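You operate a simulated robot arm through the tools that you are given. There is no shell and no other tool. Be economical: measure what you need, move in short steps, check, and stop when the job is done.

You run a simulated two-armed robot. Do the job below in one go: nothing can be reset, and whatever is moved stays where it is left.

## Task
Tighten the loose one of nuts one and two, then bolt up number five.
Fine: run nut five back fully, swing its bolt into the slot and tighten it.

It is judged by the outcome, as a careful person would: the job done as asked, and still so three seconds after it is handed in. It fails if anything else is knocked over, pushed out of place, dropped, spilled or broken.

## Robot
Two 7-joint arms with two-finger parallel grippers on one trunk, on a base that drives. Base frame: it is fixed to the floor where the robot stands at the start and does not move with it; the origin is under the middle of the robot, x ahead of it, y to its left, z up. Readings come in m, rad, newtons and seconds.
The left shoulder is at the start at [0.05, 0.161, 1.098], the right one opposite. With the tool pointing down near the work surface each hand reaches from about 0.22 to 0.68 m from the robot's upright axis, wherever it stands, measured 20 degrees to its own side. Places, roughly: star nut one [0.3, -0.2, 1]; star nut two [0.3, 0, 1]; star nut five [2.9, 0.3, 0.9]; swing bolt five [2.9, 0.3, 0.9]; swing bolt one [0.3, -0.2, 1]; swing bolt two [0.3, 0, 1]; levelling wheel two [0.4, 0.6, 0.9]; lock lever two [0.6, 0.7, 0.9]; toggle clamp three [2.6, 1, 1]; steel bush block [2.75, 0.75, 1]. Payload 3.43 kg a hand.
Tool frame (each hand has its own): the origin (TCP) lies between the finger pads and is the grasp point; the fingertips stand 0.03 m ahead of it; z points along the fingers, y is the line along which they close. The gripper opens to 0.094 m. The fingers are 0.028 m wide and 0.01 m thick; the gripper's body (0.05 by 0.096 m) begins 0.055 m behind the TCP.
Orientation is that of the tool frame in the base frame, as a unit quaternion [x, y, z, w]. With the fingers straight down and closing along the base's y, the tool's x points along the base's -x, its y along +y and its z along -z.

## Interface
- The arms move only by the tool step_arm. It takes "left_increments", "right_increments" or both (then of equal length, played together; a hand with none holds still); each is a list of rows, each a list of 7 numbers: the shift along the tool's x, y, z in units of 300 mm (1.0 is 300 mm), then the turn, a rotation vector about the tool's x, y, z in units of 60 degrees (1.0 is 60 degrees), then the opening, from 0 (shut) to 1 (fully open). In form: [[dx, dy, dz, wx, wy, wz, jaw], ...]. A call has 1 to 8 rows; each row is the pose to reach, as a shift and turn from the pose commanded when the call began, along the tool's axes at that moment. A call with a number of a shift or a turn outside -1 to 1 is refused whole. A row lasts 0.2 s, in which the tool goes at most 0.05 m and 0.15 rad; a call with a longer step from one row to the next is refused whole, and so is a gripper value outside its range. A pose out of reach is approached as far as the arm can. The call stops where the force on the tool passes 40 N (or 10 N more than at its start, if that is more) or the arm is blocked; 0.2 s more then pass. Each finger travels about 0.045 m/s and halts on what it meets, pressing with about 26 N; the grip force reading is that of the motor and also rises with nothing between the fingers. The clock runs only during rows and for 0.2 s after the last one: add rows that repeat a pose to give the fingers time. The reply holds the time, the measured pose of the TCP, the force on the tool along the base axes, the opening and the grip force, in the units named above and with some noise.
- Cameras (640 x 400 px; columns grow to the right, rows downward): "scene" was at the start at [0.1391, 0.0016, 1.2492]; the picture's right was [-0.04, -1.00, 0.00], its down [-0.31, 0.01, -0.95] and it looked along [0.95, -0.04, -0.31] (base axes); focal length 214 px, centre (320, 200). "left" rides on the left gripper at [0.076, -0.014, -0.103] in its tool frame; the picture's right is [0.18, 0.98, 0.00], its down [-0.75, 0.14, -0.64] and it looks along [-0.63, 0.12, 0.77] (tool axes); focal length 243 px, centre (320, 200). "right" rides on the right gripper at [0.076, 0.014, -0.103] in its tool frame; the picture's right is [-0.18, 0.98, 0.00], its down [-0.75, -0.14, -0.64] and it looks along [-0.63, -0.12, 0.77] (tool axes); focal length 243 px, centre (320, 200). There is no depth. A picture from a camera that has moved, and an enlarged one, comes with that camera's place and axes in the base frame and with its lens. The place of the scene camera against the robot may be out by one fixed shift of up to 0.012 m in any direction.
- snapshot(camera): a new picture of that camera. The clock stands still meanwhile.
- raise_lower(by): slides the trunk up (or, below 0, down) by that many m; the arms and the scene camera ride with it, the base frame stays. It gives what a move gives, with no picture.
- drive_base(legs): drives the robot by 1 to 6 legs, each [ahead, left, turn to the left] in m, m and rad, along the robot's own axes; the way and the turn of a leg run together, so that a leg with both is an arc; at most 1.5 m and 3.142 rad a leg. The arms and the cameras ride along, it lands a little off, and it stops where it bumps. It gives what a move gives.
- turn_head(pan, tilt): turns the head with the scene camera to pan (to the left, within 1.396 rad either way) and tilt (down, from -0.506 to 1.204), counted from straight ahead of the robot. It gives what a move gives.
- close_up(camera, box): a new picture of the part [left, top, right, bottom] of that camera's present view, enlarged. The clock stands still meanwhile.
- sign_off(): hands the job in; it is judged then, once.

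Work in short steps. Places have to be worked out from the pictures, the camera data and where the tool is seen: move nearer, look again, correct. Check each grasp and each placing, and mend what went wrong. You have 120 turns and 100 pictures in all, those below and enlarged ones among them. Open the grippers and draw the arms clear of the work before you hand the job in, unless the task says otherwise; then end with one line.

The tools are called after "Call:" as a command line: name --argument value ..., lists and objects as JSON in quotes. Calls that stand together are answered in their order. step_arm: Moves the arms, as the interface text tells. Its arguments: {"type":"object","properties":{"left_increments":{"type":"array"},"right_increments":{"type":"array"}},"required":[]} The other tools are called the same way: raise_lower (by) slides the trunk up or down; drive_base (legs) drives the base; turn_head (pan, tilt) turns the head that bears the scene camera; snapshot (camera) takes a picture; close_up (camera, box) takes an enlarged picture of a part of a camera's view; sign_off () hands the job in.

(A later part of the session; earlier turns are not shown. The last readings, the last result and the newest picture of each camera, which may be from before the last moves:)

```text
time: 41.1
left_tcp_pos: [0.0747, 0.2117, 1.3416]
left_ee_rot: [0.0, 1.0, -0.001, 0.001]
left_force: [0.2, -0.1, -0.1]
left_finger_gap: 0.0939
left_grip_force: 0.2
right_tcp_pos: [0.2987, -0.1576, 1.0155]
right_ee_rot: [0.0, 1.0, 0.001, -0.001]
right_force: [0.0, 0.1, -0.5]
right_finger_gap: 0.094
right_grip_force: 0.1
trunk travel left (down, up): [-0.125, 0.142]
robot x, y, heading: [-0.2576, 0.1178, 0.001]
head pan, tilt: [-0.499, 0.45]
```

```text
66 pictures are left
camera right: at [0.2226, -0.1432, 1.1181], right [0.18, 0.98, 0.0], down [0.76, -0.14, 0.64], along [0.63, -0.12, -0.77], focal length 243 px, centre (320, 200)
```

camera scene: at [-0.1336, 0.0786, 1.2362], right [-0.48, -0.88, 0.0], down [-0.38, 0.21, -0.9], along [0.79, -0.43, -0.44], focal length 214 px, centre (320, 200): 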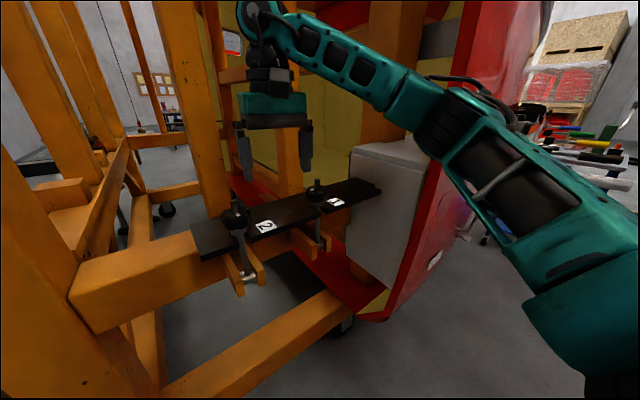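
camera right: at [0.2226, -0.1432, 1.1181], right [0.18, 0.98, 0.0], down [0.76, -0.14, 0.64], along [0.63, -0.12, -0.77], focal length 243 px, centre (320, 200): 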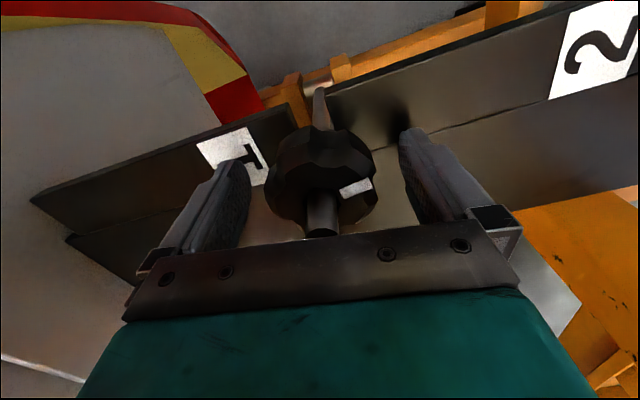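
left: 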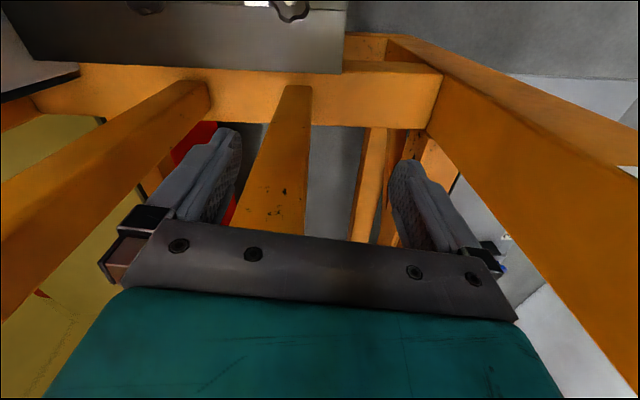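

Well centred on nut 1. Close the jaws.

Call:
step_arm --right_increments '[[0, 0, 0, 0, 0, 0, 0.5], [0, 0, 0, 0, 0, 0, 0.3], [0, 0, 0, 0, 0, 0, 0.2], [0, 0, 0, 0, 0, 0, 0.2], [0, 0, 0, 0, 0, 0, 0.2]]'

```text
time: 42.3
left_tcp_pos: [0.0729, 0.2109, 1.3405]
left_ee_rot: [0.0, 1.0, -0.002, 0.001]
left_force: [-0.1, 0.0, -0.5]
left_finger_gap: 0.0941
left_grip_force: 0.1
right_tcp_pos: [0.298, -0.1559, 1.0157]
right_ee_rot: [-0.003, 1.0, 0.002, -0.001]
right_force: [-2.1, 7.7, -3.5]
right_finger_gap: 0.0535
right_grip_force: 44.8
trunk travel left (down, up): [-0.125, 0.142]
robot x, y, heading: [-0.2628, 0.1193, 0.006]
head pan, tilt: [-0.499, 0.45]
```

Gripped at 53.5 mm. Gently turn clockwise ~16° and see whether it yields.

Call:
step_arm --right_increments '[[0, 0, 0, 0, 0, 0.07, 0.2], [0, 0, 0, 0, 0, 0.14, 0.2], [0, 0, 0, 0, 0, 0.21, 0.2], [0, 0, 0, 0, 0, 0.28, 0.2]]'

Call:
snapshot --camera "right"

```text
time: 43.3
left_tcp_pos: [0.072, 0.2131, 1.3399]
left_ee_rot: [0.001, 1.0, -0.001, 0.001]
left_force: [-0.6, -0.6, -0.3]
left_finger_gap: 0.0941
left_grip_force: 0.1
right_tcp_pos: [0.2946, -0.1567, 1.0152]
right_ee_rot: [0.144, 0.99, 0.0, -0.002]
right_force: [-11.5, 9.7, -8.0]
right_finger_gap: 0.052
right_grip_force: 45.3
trunk travel left (down, up): [-0.125, 0.142]
robot x, y, heading: [-0.2611, 0.1178, -0.001]
head pan, tilt: [-0.499, 0.45]
```

```text
65 pictures are left
camera right: at [0.2276, -0.1205, 1.1186], right [0.46, 0.89, 0.0], down [0.68, -0.35, 0.64], along [0.57, -0.29, -0.77], focal length 243 px, centre (320, 200)
```

right: 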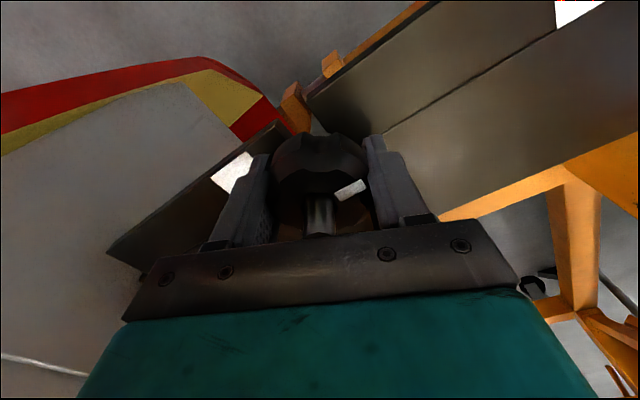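

The tick mark turned along with the hand, so nut 1 yields. Continue clockwise until it resists.

Call:
step_arm --right_increments '[[0, 0, 0, 0, 0, 0.1, 0.2], [0, 0, 0, 0, 0, 0.2, 0.2], [0, 0, 0, 0, 0, 0.3, 0.2], [0, 0, 0, 0, 0, 0.4, 0.2]]'

Call:
snapshot --camera "right"

```text
time: 44.3
left_tcp_pos: [0.071, 0.2134, 1.3415]
left_ee_rot: [0.0, 1.0, -0.001, 0.003]
left_force: [-0.1, -0.7, -0.4]
left_finger_gap: 0.0941
left_grip_force: 0.0
right_tcp_pos: [0.2944, -0.1557, 1.0175]
right_ee_rot: [0.346, 0.938, 0.0, -0.002]
right_force: [-26.6, 7.9, -7.7]
right_finger_gap: 0.0517
right_grip_force: 44.9
trunk travel left (down, up): [-0.125, 0.142]
robot x, y, heading: [-0.2608, 0.1169, 0.002]
head pan, tilt: [-0.499, 0.45]
```

```text
64 pictures are left
camera right: at [0.2468, -0.0954, 1.1202], right [0.78, 0.63, 0.0], down [0.48, -0.6, 0.64], along [0.4, -0.5, -0.77], focal length 243 px, centre (320, 200)
```

right: 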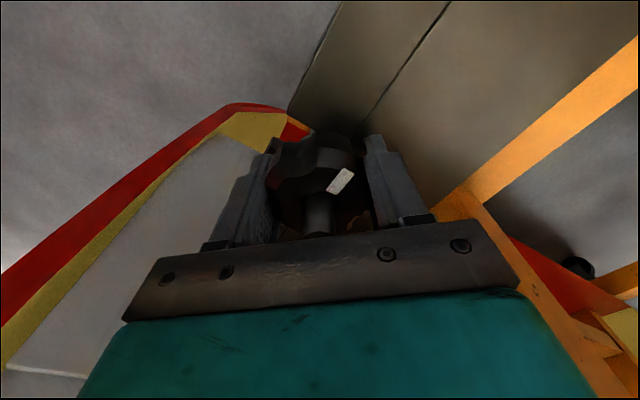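

The tick lagged the hand in this last part, so nut 1 has come up firm after ~20°. To be sure which was loose, release, rise, and test nut 2.

Call:
step_arm --right_increments '[[0, 0, 0, 0, 0, 0, 1], [0, 0, 0, 0, 0, 0, 1], [0, 0, 0, 0, 0, 0, 1], [0, 0, -0.15, 0, 0, 0, 1], [0, 0, -0.3, 0, 0, 0, 1], [0, 0, -0.4, 0, 0, 0, 1]]'

Call:
step_arm --right_increments '[[0.1, 0.09, 0, 0, 0, -0.135, 1], [0.2, 0.18, 0, 0, 0, -0.27, 1], [0.3, 0.275, 0, 0, 0, -0.405, 1], [0.4, 0.365, 0, 0, 0, -0.54, 1], [0.509, 0.464, 0, 0, 0, -0.676, 1]]'

Call:
snapshot --camera "right"

```text
time: 45.7
left_tcp_pos: [0.0738, 0.2117, 1.34]
left_ee_rot: [0.0, 1.0, 0.0, 0.001]
left_force: [-0.7, 1.0, 0.7]
left_finger_gap: 0.0938
left_grip_force: 0.0
right_tcp_pos: [0.297, -0.1581, 1.1356]
right_ee_rot: [0.348, 0.937, 0.0, -0.001]
right_force: [-0.8, 0.0, 0.0]
right_finger_gap: 0.0944
right_grip_force: 0.0
trunk travel left (down, up): [-0.125, 0.142]
robot x, y, heading: [-0.2635, 0.1183, 0.001]
head pan, tilt: [-0.499, 0.45]
```

```text
time: 46.9
left_tcp_pos: [0.0732, 0.2118, 1.3397]
left_ee_rot: [0.0, 1.0, -0.001, 0.0]
left_force: [0.4, -0.4, 0.2]
left_finger_gap: 0.0939
left_grip_force: 0.1
right_tcp_pos: [0.2725, 0.0493, 1.1369]
right_ee_rot: [0.0, 1.0, 0.0, -0.001]
right_force: [-0.1, -0.4, 0.0]
right_finger_gap: 0.0939
right_grip_force: 0.1
trunk travel left (down, up): [-0.125, 0.142]
robot x, y, heading: [-0.2625, 0.1189, -0.002]
head pan, tilt: [-0.499, 0.45]
```

```text
63 pictures are left
camera right: at [0.1971, 0.0637, 1.2399], right [0.18, 0.98, 0.0], down [0.76, -0.14, 0.64], along [0.63, -0.12, -0.77], focal length 243 px, centre (320, 200)
```

right: 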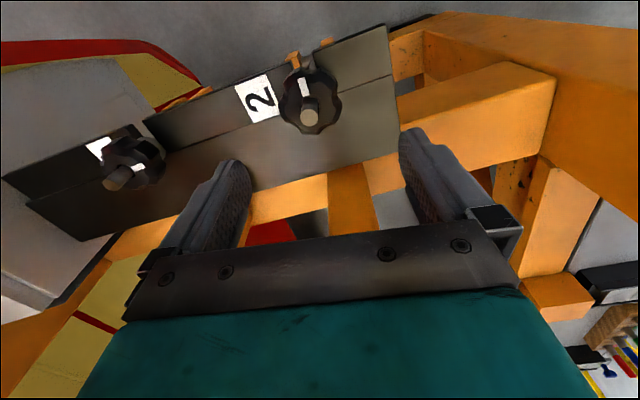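

Nut 2 now measures at about (0.267, 0.042). Correct and descend, then grip.

Call:
step_arm --right_increments '[[0.018, -0.024, 0.15, 0, 0, 0, 1], [0.018, -0.024, 0.3, 0, 0, 0, 1], [0.018, -0.024, 0.4, 0, 0, 0, 1], [0.018, -0.024, 0.4, 0, 0, 0, 0.5], [0.018, -0.024, 0.4, 0, 0, 0, 0.3], [0.018, -0.024, 0.4, 0, 0, 0, 0.2], [0.018, -0.024, 0.4, 0, 0, 0, 0.2], [0.018, -0.024, 0.4, 0, 0, 0, 0.2]]'

Call:
snapshot --camera "right"

```text
time: 48.7
left_tcp_pos: [0.0735, 0.2122, 1.3398]
left_ee_rot: [-0.001, 1.0, -0.001, 0.0]
left_force: [0.0, 0.0, 0.4]
left_finger_gap: 0.094
left_grip_force: 0.1
right_tcp_pos: [0.2657, 0.0424, 1.0162]
right_ee_rot: [0.001, 1.0, 0.0, 0.0]
right_force: [-3.8, 5.2, -3.9]
right_finger_gap: 0.0512
right_grip_force: 45.1
trunk travel left (down, up): [-0.125, 0.142]
robot x, y, heading: [-0.2571, 0.1178, -0.001]
head pan, tilt: [-0.499, 0.45]
```

```text
62 pictures are left
camera right: at [0.1904, 0.0569, 1.1191], right [0.19, 0.98, 0.0], down [0.76, -0.14, 0.64], along [0.63, -0.12, -0.77], focal length 243 px, centre (320, 200)
```

right: 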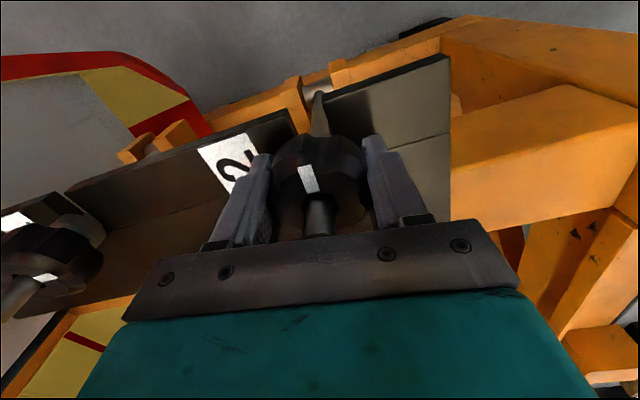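

Gripped nut 2 (51 mm). Same gentle clockwise turn of ~16°.

Call:
step_arm --right_increments '[[0, 0, 0, 0, 0, 0.07, 0.2], [0, 0, 0, 0, 0, 0.14, 0.2], [0, 0, 0, 0, 0, 0.21, 0.2], [0, 0, 0, 0, 0, 0.28, 0.2]]'

Call:
snapshot --camera "right"

```text
time: 49.7
left_tcp_pos: [0.0734, 0.2132, 1.3409]
left_ee_rot: [0.0, 1.0, -0.002, 0.0]
left_force: [0.4, 0.1, 0.5]
left_finger_gap: 0.0938
left_grip_force: 0.2
right_tcp_pos: [0.2664, 0.0416, 1.0164]
right_ee_rot: [0.147, 0.989, 0.0, -0.002]
right_force: [-12.4, 9.7, -16.3]
right_finger_gap: 0.0511
right_grip_force: 44.6
trunk travel left (down, up): [-0.125, 0.142]
robot x, y, heading: [-0.263, 0.1158, -0.002]
head pan, tilt: [-0.499, 0.45]
```

```text
61 pictures are left
camera right: at [0.1981, 0.0781, 1.1192], right [0.46, 0.89, 0.0], down [0.68, -0.35, 0.64], along [0.57, -0.3, -0.77], focal length 243 px, centre (320, 200)
```

right: 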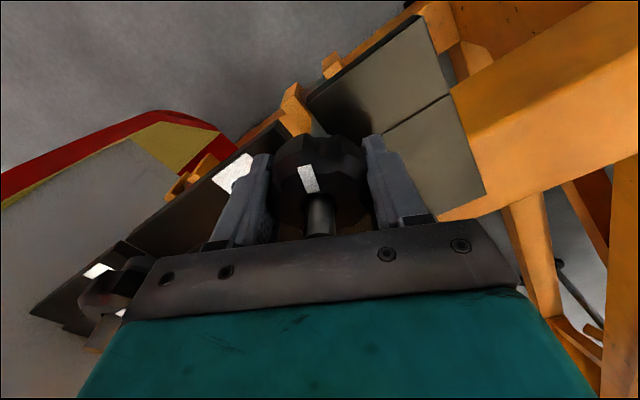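

Nut 2 turned fully with the hand. Continue another 24°.

Call:
step_arm --right_increments '[[0, 0, 0, 0, 0, 0.1, 0.2], [0, 0, 0, 0, 0, 0.2, 0.2], [0, 0, 0, 0, 0, 0.3, 0.2], [0, 0, 0, 0, 0, 0.4, 0.2]]'

Call:
snapshot --camera "right"

```text
time: 50.7
left_tcp_pos: [0.0728, 0.2118, 1.3401]
left_ee_rot: [0.0, 1.0, -0.002, 0.001]
left_force: [0.3, -0.4, 0.2]
left_finger_gap: 0.094
left_grip_force: 0.2
right_tcp_pos: [0.2667, 0.0421, 1.0173]
right_ee_rot: [0.351, 0.937, 0.0, -0.002]
right_force: [-15.8, 9.4, -16.3]
right_finger_gap: 0.0512
right_grip_force: 45.1
trunk travel left (down, up): [-0.125, 0.142]
robot x, y, heading: [-0.2588, 0.1131, 0.0]
head pan, tilt: [-0.499, 0.45]
```

```text
60 pictures are left
camera right: at [0.2186, 0.1029, 1.1192], right [0.78, 0.62, 0.0], down [0.48, -0.6, 0.64], along [0.4, -0.5, -0.77], focal length 243 px, centre (320, 200)
```

right: 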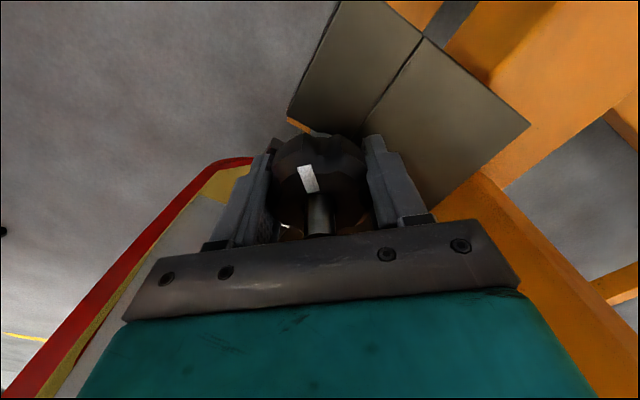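

Nut 2 is clearly the loose one, still turning freely at 40°. Continue clockwise another 60°.

Call:
step_arm --right_increments '[[0, 0, 0, 0, 0, 0.125, 0.2], [0, 0, 0, 0, 0, 0.25, 0.2], [0, 0, 0, 0, 0, 0.375, 0.2], [0, 0, 0, 0, 0, 0.5, 0.2], [0, 0, 0, 0, 0, 0.625, 0.2], [0, 0, 0, 0, 0, 0.75, 0.2], [0, 0, 0, 0, 0, 0.875, 0.2], [0, 0, 0, 0, 0, 1.0, 0.2]]'

Call:
snapshot --camera "right"

```text
time: 52.5
left_tcp_pos: [0.0719, 0.2109, 1.341]
left_ee_rot: [0.0, 1.0, -0.001, 0.0]
left_force: [1.1, -0.2, 0.3]
left_finger_gap: 0.0937
left_grip_force: 0.1
right_tcp_pos: [0.2653, 0.0408, 1.0189]
right_ee_rot: [0.772, 0.636, 0.001, 0.0]
right_force: [-17.6, 5.1, -5.9]
right_finger_gap: 0.052
right_grip_force: 44.7
trunk travel left (down, up): [-0.125, 0.142]
robot x, y, heading: [-0.2598, 0.116, 0.002]
head pan, tilt: [-0.499, 0.45]
```

```text
59 pictures are left
camera right: at [0.2941, 0.1137, 1.1202], right [0.93, -0.37, 0.0], down [-0.28, -0.71, 0.64], along [-0.24, -0.6, -0.77], focal length 243 px, centre (320, 200)
```

right: 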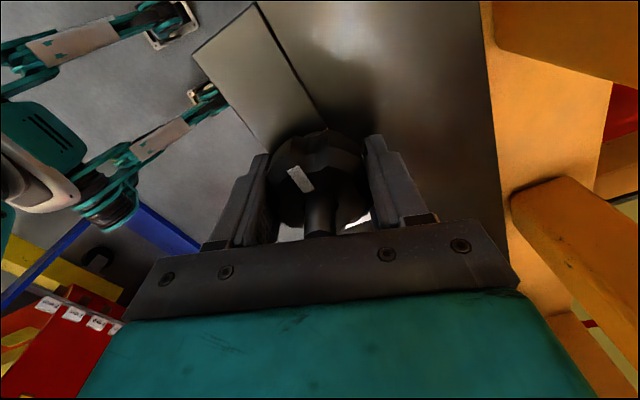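

The tick began lagging near the end, so nut 2 is getting tight. Re-grip: open, turn back 60°, then close and try again.

Call:
step_arm --right_increments '[[0, 0, 0, 0, 0, 0, 1], [0, 0, 0, 0, 0, 0, 1], [0, 0, 0.01, 0, 0, -0.14, 1], [0, 0, 0.01, 0, 0, -0.28, 1], [0, 0, 0.01, 0, 0, -0.42, 1], [0, 0, 0.01, 0, 0, -0.56, 1], [0, 0, 0.01, 0, 0, -0.7, 1], [0, 0, 0.01, 0, 0, -0.84, 1]]'

Call:
step_arm --right_increments '[[0, 0, 0, 0, 0, 0, 0.5], [0, 0, 0, 0, 0, 0, 0.3], [0, 0, 0, 0, 0, 0, 0.2], [0, 0, 0, 0, 0, 0, 0.2], [0, 0, 0, 0, 0, 0, 0.2]]'

Call:
snapshot --camera "right"

Call:
step_arm --right_increments '[[0, 0, 0, 0, 0, 0.1, 0.1], [0, 0, 0, 0, 0, 0.2, 0.1], [0, 0, 0, 0, 0, 0.3, 0.1], [0, 0, 0, 0, 0, 0.4, 0.1]]'

Call:
snapshot --camera "right"

```text
time: 54.3
left_tcp_pos: [0.0731, 0.2118, 1.3403]
left_ee_rot: [0.001, 1.0, -0.001, 0.0]
left_force: [0.3, -0.5, 0.4]
left_finger_gap: 0.094
left_grip_force: 0.0
right_tcp_pos: [0.2669, 0.0406, 1.0128]
right_ee_rot: [0.426, 0.905, 0.0, -0.001]
right_force: [0.2, 0.6, 0.2]
right_finger_gap: 0.0938
right_grip_force: 0.0
trunk travel left (down, up): [-0.125, 0.142]
robot x, y, heading: [-0.2597, 0.1189, -0.003]
head pan, tilt: [-0.499, 0.45]
```

```text
time: 55.5
left_tcp_pos: [0.072, 0.2119, 1.3401]
left_ee_rot: [0.0, 1.0, -0.001, 0.001]
left_force: [0.3, 0.8, -0.9]
left_finger_gap: 0.0942
left_grip_force: 0.1
right_tcp_pos: [0.2658, 0.0416, 1.0136]
right_ee_rot: [0.427, 0.904, -0.001, -0.001]
right_force: [-6.4, 1.0, -2.7]
right_finger_gap: 0.0515
right_grip_force: 44.5
trunk travel left (down, up): [-0.125, 0.142]
robot x, y, heading: [-0.2631, 0.1178, -0.007]
head pan, tilt: [-0.499, 0.45]
```

```text
58 pictures are left
camera right: at [0.229, 0.1095, 1.116], right [0.88, 0.48, 0.0], down [0.37, -0.67, 0.64], along [0.31, -0.56, -0.77], focal length 243 px, centre (320, 200)
```

right: 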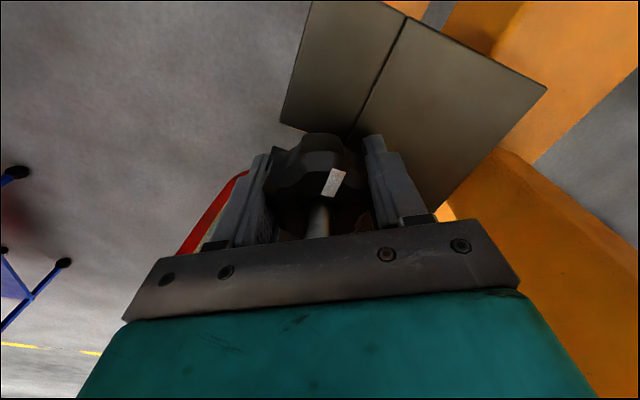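

```text
time: 56.5
left_tcp_pos: [0.0716, 0.2118, 1.3398]
left_ee_rot: [0.001, 1.0, -0.001, 0.0]
left_force: [-0.2, 0.9, 0.2]
left_finger_gap: 0.0942
left_grip_force: 0.1
right_tcp_pos: [0.266, 0.0412, 1.0132]
right_ee_rot: [0.606, 0.795, 0.0, -0.001]
right_force: [-13.7, 5.0, -4.7]
right_finger_gap: 0.0516
right_grip_force: 45.1
trunk travel left (down, up): [-0.125, 0.142]
robot x, y, heading: [-0.2606, 0.1134, -0.004]
head pan, tilt: [-0.499, 0.45]
```

```text
57 pictures are left
camera right: at [0.2596, 0.1194, 1.1163], right [1.0, 0.08, 0.0], down [0.07, -0.77, 0.64], along [0.05, -0.64, -0.77], focal length 243 px, centre (320, 200)
```

right: 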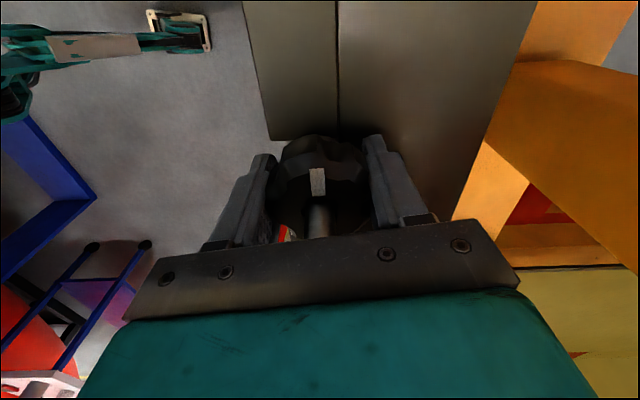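

While the hand turned 24°, the tick stayed put in space (it slipped relative to the jaws), so nut 2 is now tight. Release, rise and unwind the wrist.

Call:
step_arm --right_increments '[[0, 0, 0, 0, 0, 0, 1], [0, 0, 0, 0, 0, 0, 1], [0, 0, 0, 0, 0, 0, 1], [0, 0, -0.14, 0, 0, -0.1, 1], [0, 0, -0.28, 0, 0, -0.2, 1], [0, 0, -0.42, 0, 0, -0.32, 1], [0, 0, -0.56, 0, 0, -0.44, 1], [0, 0, -0.7, 0, 0, -0.56, 1]]'

Call:
step_arm --right_increments '[[0, 0, 0, 0, 0, -0.13, 1], [0, 0, 0, 0, 0, -0.26, 1], [0, 0, 0, 0, 0, -0.39, 1], [0, 0, 0, 0, 0, -0.52, 1], [0, 0, 0, 0, 0, -0.68, 1]]'

Call:
snapshot --camera "right"

```text
time: 58.3
left_tcp_pos: [0.0735, 0.2127, 1.3412]
left_ee_rot: [0.0, 1.0, -0.002, 0.001]
left_force: [0.1, 0.4, -0.1]
left_finger_gap: 0.094
left_grip_force: 0.2
right_tcp_pos: [0.2643, 0.0444, 1.2264]
right_ee_rot: [0.348, 0.938, 0.001, 0.0]
right_force: [0.1, -0.3, 0.6]
right_finger_gap: 0.0942
right_grip_force: 0.1
trunk travel left (down, up): [-0.125, 0.142]
robot x, y, heading: [-0.2601, 0.1157, 0.002]
head pan, tilt: [-0.499, 0.45]
```

```text
refused: row 5 steps farther than a row can; nothing moved
```

```text
56 pictures are left
camera right: at [0.2156, 0.1049, 1.3282], right [0.78, 0.62, 0.0], down [0.48, -0.6, 0.64], along [0.4, -0.5, -0.77], focal length 243 px, centre (320, 200)
```

right: 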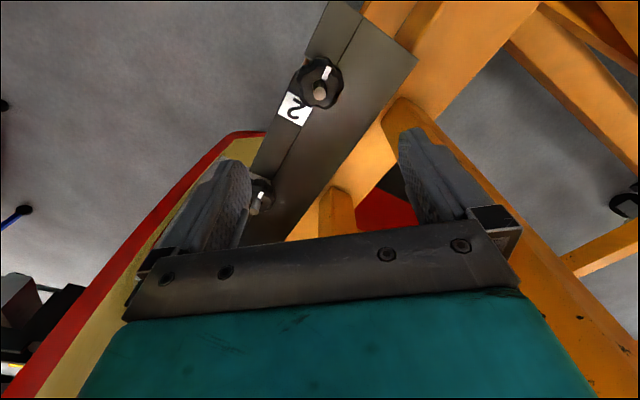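

Unwind the wrist and back away, then survey the route toward station five.

Call:
step_arm --right_increments '[[0.1, 0.0, 0, 0, 0, -0.13, 1], [0.2, 0, 0, 0, 0, -0.26, 1], [0.3, 0, 0, 0, 0, -0.39, 1], [0.3, 0, 0, 0, 0, -0.52, 1], [0.3, 0, 0, 0, 0, -0.65, 1]]'

Call:
drive_base --legs '[[-0.4, 0, 0]]'

Call:
turn_head --pan 0.35 --tilt 0.2

Call:
snapshot --camera "scene"

```text
time: 59.5
left_tcp_pos: [0.0732, 0.2117, 1.342]
left_ee_rot: [0.0, 1.0, -0.001, 0.0]
left_force: [0.5, 0.1, 0.2]
left_finger_gap: 0.0941
left_grip_force: 0.0
right_tcp_pos: [0.1978, 0.1003, 1.223]
right_ee_rot: [0.015, 1.0, 0.001, -0.001]
right_force: [0.1, 0.5, 0.5]
right_finger_gap: 0.0936
right_grip_force: 0.1
trunk travel left (down, up): [-0.125, 0.142]
robot x, y, heading: [-0.2599, 0.1163, 0.002]
head pan, tilt: [-0.499, 0.45]
```

```text
time: 62.0
left_tcp_pos: [-0.3246, 0.211, 1.3411]
left_ee_rot: [0.001, 1.0, 0.0, 0.0]
left_force: [-0.7, -1.1, 0.3]
left_finger_gap: 0.0941
left_grip_force: 0.0
right_tcp_pos: [-0.2002, 0.1005, 1.2242]
right_ee_rot: [0.017, 1.0, 0.0, -0.001]
right_force: [0.8, 0.0, 0.5]
right_finger_gap: 0.0937
right_grip_force: 0.2
trunk travel left (down, up): [-0.125, 0.142]
robot x, y, heading: [-0.6576, 0.118, -0.001]
head pan, tilt: [-0.499, 0.45]
```

```text
time: 63.2
left_tcp_pos: [-0.3245, 0.2122, 1.3392]
left_ee_rot: [0.0, 1.0, -0.001, 0.0]
left_force: [0.2, -0.3, -0.2]
left_finger_gap: 0.0943
left_grip_force: 0.1
right_tcp_pos: [-0.2013, 0.1004, 1.223]
right_ee_rot: [0.017, 1.0, 0.001, -0.001]
right_force: [-0.1, 0.1, 0.3]
right_finger_gap: 0.0941
right_grip_force: 0.0
trunk travel left (down, up): [-0.125, 0.142]
robot x, y, heading: [-0.6614, 0.1179, 0.002]
head pan, tilt: [0.351, 0.201]
```

```text
55 pictures are left
camera scene: at [-0.5251, 0.1546, 1.2595], right [0.34, -0.94, 0.0], down [-0.19, -0.07, -0.98], along [0.92, 0.34, -0.2], focal length 214 px, centre (320, 200)
```

scene: 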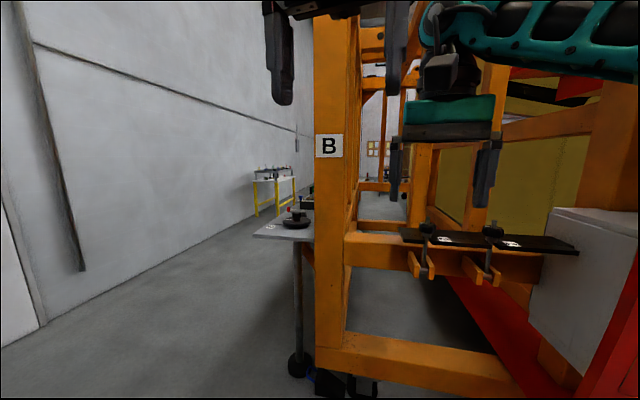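

There is an aisle on the left between the frame's table (edge y≈0.8) and the wall (y≈1.9). I slide left into it and look along it.

Call:
drive_base --legs '[[0, 1.2, 0]]'

Call:
turn_head --pan -0.1 --tilt 0.25

Call:
snapshot --camera "scene"

```text
time: 69.3
left_tcp_pos: [-0.3366, 1.4221, 1.34]
left_ee_rot: [-0.009, 1.0, 0.0, 0.0]
left_force: [0.5, -0.1, -0.3]
left_finger_gap: 0.0938
left_grip_force: 0.0
right_tcp_pos: [-0.2103, 1.3106, 1.2233]
right_ee_rot: [0.008, 1.0, 0.001, -0.001]
right_force: [0.4, -0.2, -0.5]
right_finger_gap: 0.094
right_grip_force: 0.1
trunk travel left (down, up): [-0.125, 0.142]
robot x, y, heading: [-0.6717, 1.323, 0.016]
head pan, tilt: [0.351, 0.201]
```

```text
time: 70.2
left_tcp_pos: [-0.3366, 1.4211, 1.3409]
left_ee_rot: [-0.008, 1.0, 0.0, 0.0]
left_force: [0.0, 0.7, -0.1]
left_finger_gap: 0.0941
left_grip_force: 0.1
right_tcp_pos: [-0.2112, 1.3116, 1.2223]
right_ee_rot: [0.008, 1.0, 0.002, -0.001]
right_force: [0.6, -0.9, 0.5]
right_finger_gap: 0.094
right_grip_force: 0.0
trunk travel left (down, up): [-0.125, 0.142]
robot x, y, heading: [-0.6682, 1.3219, 0.016]
head pan, tilt: [-0.099, 0.25]
```

```text
54 pictures are left
camera scene: at [-0.5298, 1.3192, 1.2549], right [-0.08, -1.0, 0.0], down [-0.25, 0.02, -0.97], along [0.97, -0.08, -0.25], focal length 214 px, centre (320, 200)
```

scene: 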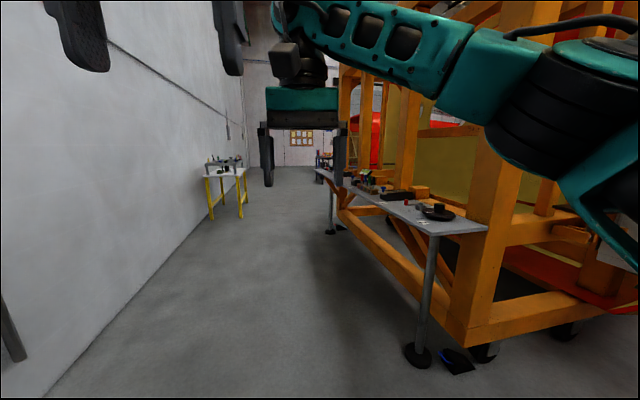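

The aisle is clear. Drive ahead ~2.3 m along it, then look right at the far part.

Call:
drive_base --legs '[[1.4, 0.05, -0.016], [0.9, 0, 0]]'

Call:
turn_head --pan -0.7 --tilt 0.3

Call:
snapshot --camera "scene"

```text
time: 81.5
left_tcp_pos: [1.9617, 1.4667, 1.3406]
left_ee_rot: [0.004, 1.0, -0.001, 0.0]
left_force: [0.7, -0.3, 0.4]
left_finger_gap: 0.0941
left_grip_force: 0.1
right_tcp_pos: [2.0862, 1.3539, 1.2228]
right_ee_rot: [0.021, 1.0, 0.001, 0.0]
right_force: [1.0, -0.3, 0.0]
right_finger_gap: 0.0942
right_grip_force: 0.0
trunk travel left (down, up): [-0.125, 0.142]
robot x, y, heading: [1.6284, 1.3729, -0.011]
head pan, tilt: [-0.099, 0.25]
```

```text
time: 82.5
left_tcp_pos: [1.963, 1.4656, 1.34]
left_ee_rot: [0.004, 1.0, 0.0, -0.001]
left_force: [-0.4, 0.0, -0.7]
left_finger_gap: 0.0939
left_grip_force: 0.0
right_tcp_pos: [2.0861, 1.3535, 1.2222]
right_ee_rot: [0.022, 1.0, 0.001, -0.001]
right_force: [-0.2, 0.0, 0.4]
right_finger_gap: 0.0938
right_grip_force: 0.1
trunk travel left (down, up): [-0.125, 0.142]
robot x, y, heading: [1.6252, 1.3738, -0.01]
head pan, tilt: [-0.7, 0.3]
```

```text
53 pictures are left
camera scene: at [1.7446, 1.3194, 1.2502], right [-0.65, -0.76, 0.0], down [-0.22, 0.19, -0.96], along [0.73, -0.62, -0.3], focal length 214 px, centre (320, 200)
```

scene: 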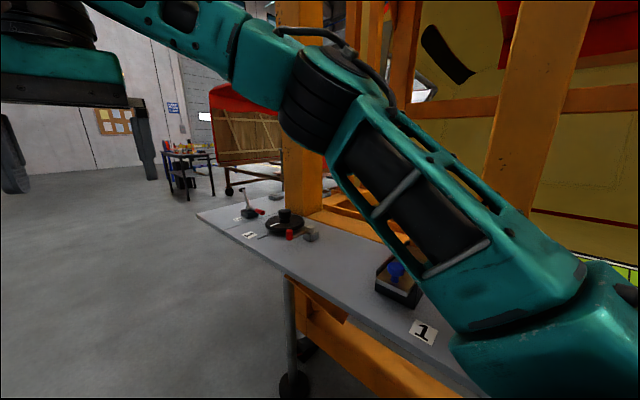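

Station five must be at the far end of the frame. I go past the table with more clearance, to about (3.9, 1.65), and turn right to face it.

Call:
drive_base --legs '[[0.4, 0.3, 0], [1.5, 0, 0], [0.4, 0, 0], [0, 0, -1.5], [0, 0, -0.8]]'

Call:
turn_head --pan 0.0 --tilt 0.3

Call:
snapshot --camera "scene"

```text
time: 100.3
left_tcp_pos: [3.7914, 1.413, 1.34]
left_ee_rot: [0.902, 0.431, 0.0, -0.002]
left_force: [-0.1, -0.2, -0.3]
left_finger_gap: 0.094
left_grip_force: 0.0
right_tcp_pos: [3.6275, 1.3858, 1.2218]
right_ee_rot: [0.909, 0.416, 0.001, 0.001]
right_force: [0.2, 0.8, -0.2]
right_finger_gap: 0.0941
right_grip_force: 0.1
trunk travel left (down, up): [-0.125, 0.142]
robot x, y, heading: [3.9283, 1.7321, -2.252]
head pan, tilt: [-0.7, 0.3]
```

```text
time: 101.4
left_tcp_pos: [3.7916, 1.4139, 1.3398]
left_ee_rot: [0.902, 0.432, 0.0, -0.001]
left_force: [0.3, 0.9, 0.2]
left_finger_gap: 0.094
left_grip_force: 0.0
right_tcp_pos: [3.6271, 1.3849, 1.2222]
right_ee_rot: [0.909, 0.417, 0.001, 0.0]
right_force: [0.6, 0.2, 0.4]
right_finger_gap: 0.094
right_grip_force: 0.2
trunk travel left (down, up): [-0.125, 0.142]
robot x, y, heading: [3.9279, 1.733, -2.249]
head pan, tilt: [0.0, 0.3]
```

```text
52 pictures are left
camera scene: at [3.8499, 1.6334, 1.2502], right [-0.78, 0.63, 0.0], down [0.19, 0.23, -0.96], along [-0.6, -0.74, -0.3], focal length 214 px, centre (320, 200)
```

scene: 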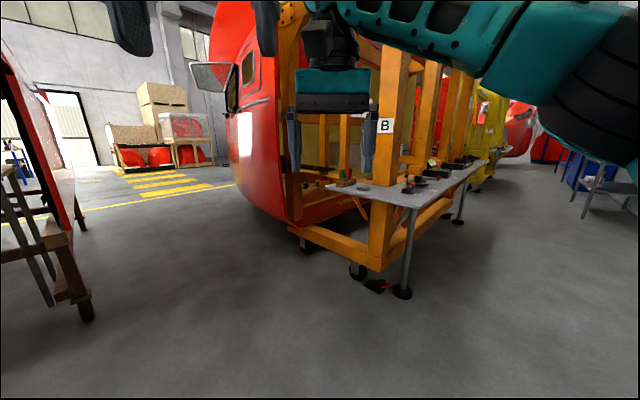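

I see the frame's far end; enlarge the area around post B there.

Call:
close_up --camera "scene" --box '[290, 140, 450, 240]'

```text
4.00 times, centred on (370, 190) of scene
camera zoom: at [3.8499, 1.6334, 1.2502], right [-0.78, 0.63, 0.0], down [0.19, 0.23, -0.96], along [-0.6, -0.74, -0.3], focal length 858 px, centre (120, 240)
```

zoom: 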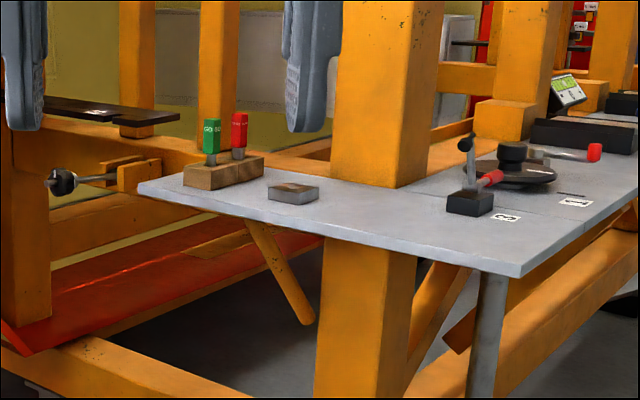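

Station five is at this end: its bolt lies out horizontally below a dark plate around (2.9, 0.3). I turn to face -x and slide into place in front of it.

Call:
drive_base --legs '[[0, 0, -0.893], [0.35, 0, 0], [0, 1.0, 0], [0, 0.55, 0]]'

Call:
turn_head --pan -0.1 --tilt 0.5

Call:
snapshot --camera "scene"

```text
time: 113.5
left_tcp_pos: [3.259, 0.0719, 1.3407]
left_ee_rot: [1.0, 0.003, 0.0, -0.001]
left_force: [-0.1, 0.1, -0.3]
left_finger_gap: 0.0938
left_grip_force: 0.1
right_tcp_pos: [3.1357, 0.1824, 1.2234]
right_ee_rot: [1.0, -0.015, 0.001, 0.001]
right_force: [-0.2, 0.7, 0.0]
right_finger_gap: 0.0942
right_grip_force: 0.0
trunk travel left (down, up): [-0.125, 0.142]
robot x, y, heading: [3.5932, 0.1678, -3.138]
head pan, tilt: [0.0, 0.3]
```

```text
time: 114.3
left_tcp_pos: [3.2604, 0.0727, 1.3407]
left_ee_rot: [1.0, 0.003, 0.001, 0.0]
left_force: [0.0, 0.3, 0.4]
left_finger_gap: 0.094
left_grip_force: 0.1
right_tcp_pos: [3.1356, 0.1828, 1.2233]
right_ee_rot: [1.0, -0.015, 0.001, 0.0]
right_force: [-0.2, 0.2, 0.4]
right_finger_gap: 0.0942
right_grip_force: 0.1
trunk travel left (down, up): [-0.125, 0.142]
robot x, y, heading: [3.594, 0.1664, -3.141]
head pan, tilt: [-0.099, 0.499]
```

```text
50 pictures are left
camera scene: at [3.469, 0.1817, 1.2318], right [0.09, 1.0, 0.0], down [0.48, -0.05, -0.88], along [-0.87, 0.08, -0.48], focal length 214 px, centre (320, 200)
```

scene: 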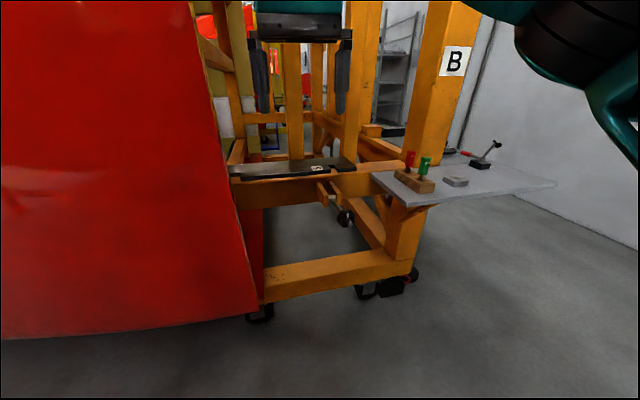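

Station five is straight ahead, red cab on the left. Enlarge it.

Call:
close_up --camera "scene" --box '[220, 145, 380, 245]'

Call:
close_up --camera "scene" --box '[300, 160, 372, 205]'

```text
4.00 times, centred on (300, 195) of scene
camera zoom: at [3.469, 0.1817, 1.2318], right [0.09, 1.0, 0.0], down [0.48, -0.05, -0.88], along [-0.87, 0.08, -0.48], focal length 858 px, centre (400, 220)
```

zoom: 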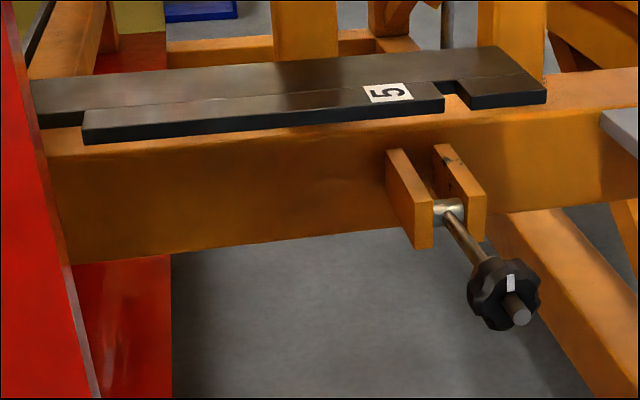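

```text
8.89 times, centred on (336, 182) of scene
camera zoom: at [3.469, 0.1817, 1.2318], right [0.09, 1.0, 0.0], down [0.48, -0.05, -0.88], along [-0.87, 0.08, -0.48], focal length 1906 px, centre (178, 356)
```

zoom: 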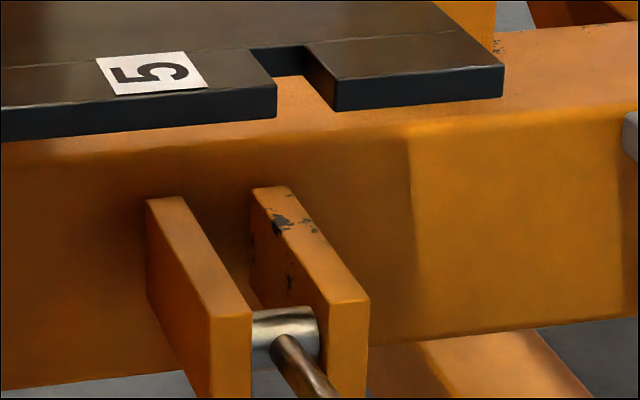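

Take the right-hand camera's view to triangulate pivot, nut and slot.

Call:
snapshot --camera "right"

Call:
close_up --camera "right" --box '[240, 0, 400, 100]'

```text
47 pictures are left
camera right: at [3.2111, 0.1668, 1.3257], right [-0.21, -0.98, 0.0], down [-0.75, 0.16, 0.64], along [-0.63, 0.14, -0.77], focal length 243 px, centre (320, 200)
```

right: 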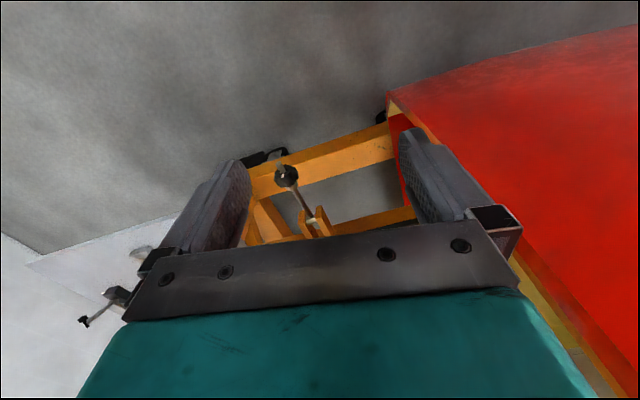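

```text
4.00 times, centred on (320, 50) of right
camera zoom: at [3.2111, 0.1668, 1.3257], right [-0.21, -0.98, 0.0], down [-0.75, 0.16, 0.64], along [-0.63, 0.14, -0.77], focal length 970 px, centre (320, 800)
```

zoom: 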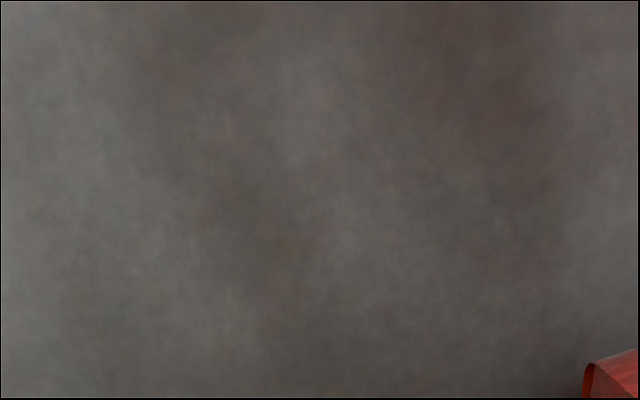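

Tip of bolt five comes out near (2.917, 0.330, 0.837); it lies outward and droops slightly. I move closer and look in more detail.

Call:
drive_base --legs '[[0.17, 0.0, 0]]'

Call:
turn_head --pan -0.2 --tilt 0.7

Call:
close_up --camera "scene" --box '[200, 100, 440, 250]'

Call:
snapshot --camera "right"

```text
time: 115.7
left_tcp_pos: [3.0927, 0.0702, 1.3402]
left_ee_rot: [1.0, 0.003, 0.0, 0.0]
left_force: [-1.2, -0.6, 0.9]
left_finger_gap: 0.0938
left_grip_force: 0.0
right_tcp_pos: [2.9684, 0.1796, 1.2235]
right_ee_rot: [1.0, -0.014, 0.001, 0.0]
right_force: [-0.4, -0.1, 0.0]
right_finger_gap: 0.0942
right_grip_force: 0.1
trunk travel left (down, up): [-0.125, 0.142]
robot x, y, heading: [3.4241, 0.1636, -3.135]
head pan, tilt: [-0.099, 0.499]
```

```text
time: 116.5
left_tcp_pos: [3.0947, 0.0704, 1.3396]
left_ee_rot: [1.0, 0.003, 0.0, -0.001]
left_force: [0.1, -0.6, 0.2]
left_finger_gap: 0.094
left_grip_force: 0.0
right_tcp_pos: [2.9693, 0.1806, 1.2228]
right_ee_rot: [1.0, -0.013, 0.001, 0.002]
right_force: [-0.1, -0.4, 0.4]
right_finger_gap: 0.094
right_grip_force: 0.0
trunk travel left (down, up): [-0.125, 0.142]
robot x, y, heading: [3.4282, 0.1679, -3.133]
head pan, tilt: [-0.201, 0.7]
```

```text
2.67 times, centred on (320, 175) of scene
camera zoom: at [3.3099, 0.1884, 1.2141], right [0.19, 0.98, 0.0], down [0.63, -0.12, -0.77], along [-0.75, 0.15, -0.64], focal length 572 px, centre (320, 267)
```

zoom: 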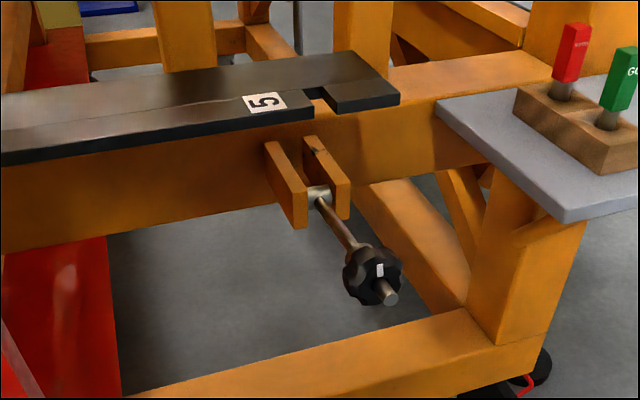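

```text
44 pictures are left
camera right: at [3.0449, 0.1649, 1.3258], right [-0.21, -0.98, 0.0], down [-0.75, 0.16, 0.64], along [-0.63, 0.13, -0.77], focal length 243 px, centre (320, 200)
```

right: 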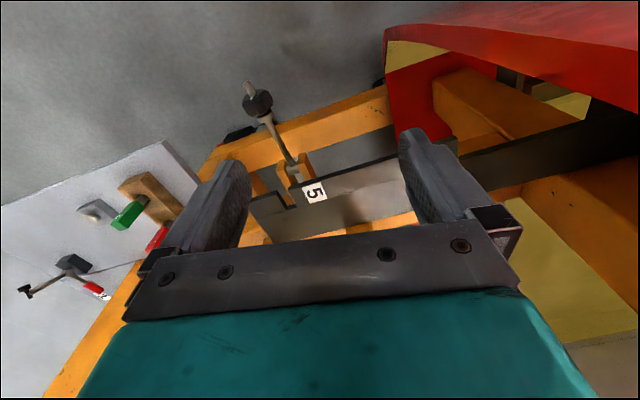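

Now: pivot ≈(2.763,0.281,0.855), nut ≈(2.919,0.307,0.867), tip ≈(2.951,0.314,0.862), slot above the pivot at z≈0.985. The bolt lies level, so I unscrew with a horizontal hand: back off 0.12, lower the trunk, and pitch the right hand halfway forward.

Call:
drive_base --legs '[[-0.12, 0, 0]]'

Call:
raise_lower --by -0.12

Call:
step_arm --right_increments '[[0, 0, 0, -0.012, -0.121, -0.013, 1], [0, 0, 0, -0.024, -0.243, -0.025, 1], [0, 0, 0, -0.036, -0.364, -0.038, 1], [0, 0, 0, -0.049, -0.485, -0.051, 1], [0, 0, 0, -0.061, -0.607, -0.063, 1], [0, 0, 0, -0.073, -0.728, -0.076, 1]]'

```text
time: 117.7
left_tcp_pos: [3.2152, 0.0698, 1.3406]
left_ee_rot: [1.0, 0.004, -0.001, -0.001]
left_force: [0.0, 0.2, -0.2]
left_finger_gap: 0.0942
left_grip_force: 0.0
right_tcp_pos: [3.0884, 0.182, 1.2227]
right_ee_rot: [1.0, -0.013, 0.001, 0.001]
right_force: [0.6, -0.2, 0.1]
right_finger_gap: 0.0941
right_grip_force: 0.2
trunk travel left (down, up): [-0.125, 0.142]
robot x, y, heading: [3.5462, 0.1678, -3.135]
head pan, tilt: [-0.201, 0.7]
```

```text
time: 119.2
left_tcp_pos: [3.2149, 0.07, 1.2201]
left_ee_rot: [1.0, 0.005, 0.001, 0.0]
left_force: [0.3, 0.0, 0.1]
left_finger_gap: 0.0937
left_grip_force: 0.1
right_tcp_pos: [3.0889, 0.1805, 1.1039]
right_ee_rot: [1.0, -0.012, 0.0, 0.001]
right_force: [-0.1, 0.8, -1.2]
right_finger_gap: 0.0937
right_grip_force: 0.1
trunk travel left (down, up): [-0.005, 0.262]
robot x, y, heading: [3.5468, 0.168, -3.132]
head pan, tilt: [-0.201, 0.7]
```

```text
time: 120.6
left_tcp_pos: [3.2149, 0.0715, 1.22]
left_ee_rot: [1.0, 0.004, 0.001, 0.0]
left_force: [0.4, -0.1, -0.9]
left_finger_gap: 0.0939
left_grip_force: 0.1
right_tcp_pos: [3.0901, 0.1809, 1.1034]
right_ee_rot: [0.927, 0.027, -0.372, 0.034]
right_force: [-0.6, -0.4, 0.6]
right_finger_gap: 0.0943
right_grip_force: 0.1
trunk travel left (down, up): [-0.005, 0.262]
robot x, y, heading: [3.5452, 0.1689, -3.133]
head pan, tilt: [-0.201, 0.7]
```

Good. Finish pitching to horizontal while moving to the pre-grasp spot ~0.12 m outboard of the nut.

Call:
step_arm --right_increments '[[0.07, -0.089, 0.106, -0.012, -0.121, -0.013, 1], [0.14, -0.178, 0.213, -0.024, -0.243, -0.025, 1], [0.21, -0.267, 0.319, -0.036, -0.364, -0.038, 1], [0.28, -0.356, 0.425, -0.049, -0.485, -0.051, 1], [0.35, -0.445, 0.532, -0.061, -0.607, -0.063, 1], [0.419, -0.534, 0.638, -0.073, -0.728, -0.076, 1]]'

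Call:
snapshot --camera "right"

Call:
snapshot --camera "scene"

```text
time: 122.0
left_tcp_pos: [3.2143, 0.0712, 1.22]
left_ee_rot: [1.0, 0.004, -0.001, -0.002]
left_force: [0.7, -0.9, 0.3]
left_finger_gap: 0.094
left_grip_force: 0.0
right_tcp_pos: [3.0495, 0.2935, 0.9378]
right_ee_rot: [0.785, 0.059, -0.614, 0.056]
right_force: [0.0, -0.1, 0.5]
right_finger_gap: 0.0942
right_grip_force: 0.0
right hand out of reach, approached as far as the arm can: row 5, 6
trunk travel left (down, up): [-0.005, 0.262]
robot x, y, heading: [3.5465, 0.164, -3.134]
head pan, tilt: [-0.201, 0.7]
```

```text
43 pictures are left
camera right: at [3.1698, 0.2982, 0.8888], right [0.11, -0.97, 0.19], down [0.41, 0.22, 0.88], along [-0.91, -0.02, 0.42], focal length 243 px, centre (320, 200)
```

right: 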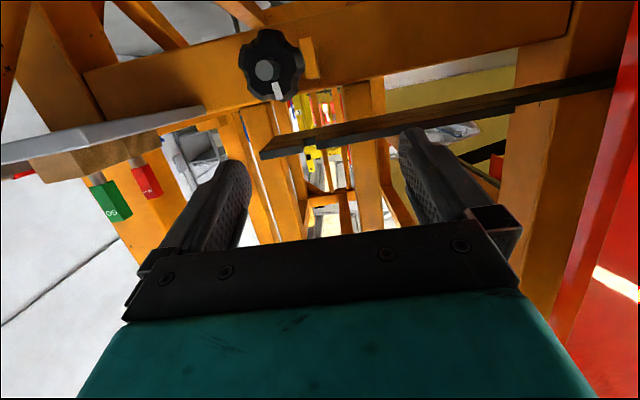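

```text
42 pictures are left
camera scene: at [3.4293, 0.1891, 1.0941], right [0.19, 0.98, 0.0], down [0.63, -0.12, -0.77], along [-0.75, 0.15, -0.64], focal length 214 px, centre (320, 200)
```

scene: 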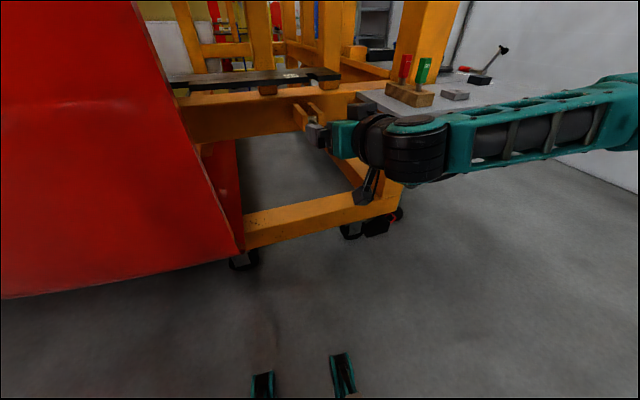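

Too close to the body for a level hand. Tip re-measures at (2.951,0.315,0.871). I back off another 0.14 and finish levelling.

Call:
drive_base --legs '[[-0.14, 0, 0]]'

```text
time: 123.3
left_tcp_pos: [3.3532, 0.0721, 1.2206]
left_ee_rot: [1.0, 0.004, -0.002, -0.001]
left_force: [0.2, 0.8, 0.3]
left_finger_gap: 0.0941
left_grip_force: 0.0
right_tcp_pos: [3.19, 0.2952, 0.9374]
right_ee_rot: [0.785, 0.059, -0.614, 0.056]
right_force: [0.5, -1.1, 0.1]
right_finger_gap: 0.0943
right_grip_force: 0.1
trunk travel left (down, up): [-0.005, 0.262]
robot x, y, heading: [3.6844, 0.1695, -3.13]
head pan, tilt: [-0.201, 0.7]
```

Call:
step_arm --right_increments '[[0.013, -0.04, 0.111, -0.003, -0.03, 0, 1], [0.026, -0.08, 0.223, -0.006, -0.06, 0, 1], [0.039, -0.12, 0.334, -0.009, -0.09, 0, 1], [0.052, -0.16, 0.446, -0.012, -0.12, 0, 1], [0.065, -0.2, 0.557, -0.014, -0.152, 0, 1]]'

Call:
snapshot --camera "right"

```text
time: 124.5
left_tcp_pos: [3.348, 0.0685, 1.2185]
left_ee_rot: [1.0, 0.005, 0.002, -0.003]
left_force: [-1.1, -2.2, -0.3]
left_finger_gap: 0.0943
left_grip_force: 0.0
right_tcp_pos: [3.1109, 0.2722, 0.9025]
right_ee_rot: [0.792, 0.027, -0.608, 0.049]
right_force: [-1.0, -0.5, -0.1]
right_finger_gap: 0.0938
right_grip_force: 0.0
right hand out of reach, approached as far as the arm can: row 1, 2, 3, 4, 5
trunk travel left (down, up): [-0.005, 0.262]
robot x, y, heading: [3.6859, 0.1662, -3.134]
head pan, tilt: [-0.201, 0.7]
```

```text
41 pictures are left
camera right: at [3.2301, 0.2676, 0.8555], right [0.05, -0.97, 0.22], down [0.41, 0.22, 0.89], along [-0.91, 0.04, 0.41], focal length 243 px, centre (320, 200)
```

right: 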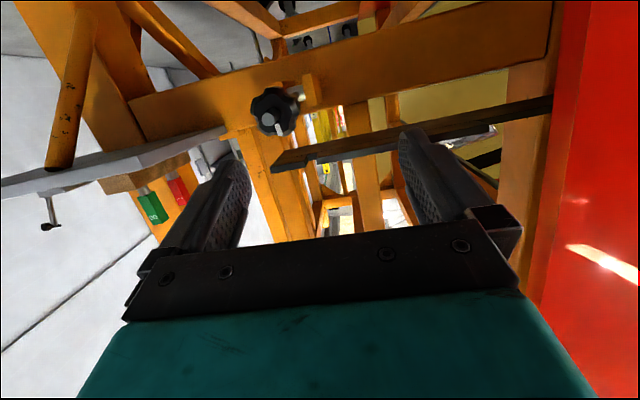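

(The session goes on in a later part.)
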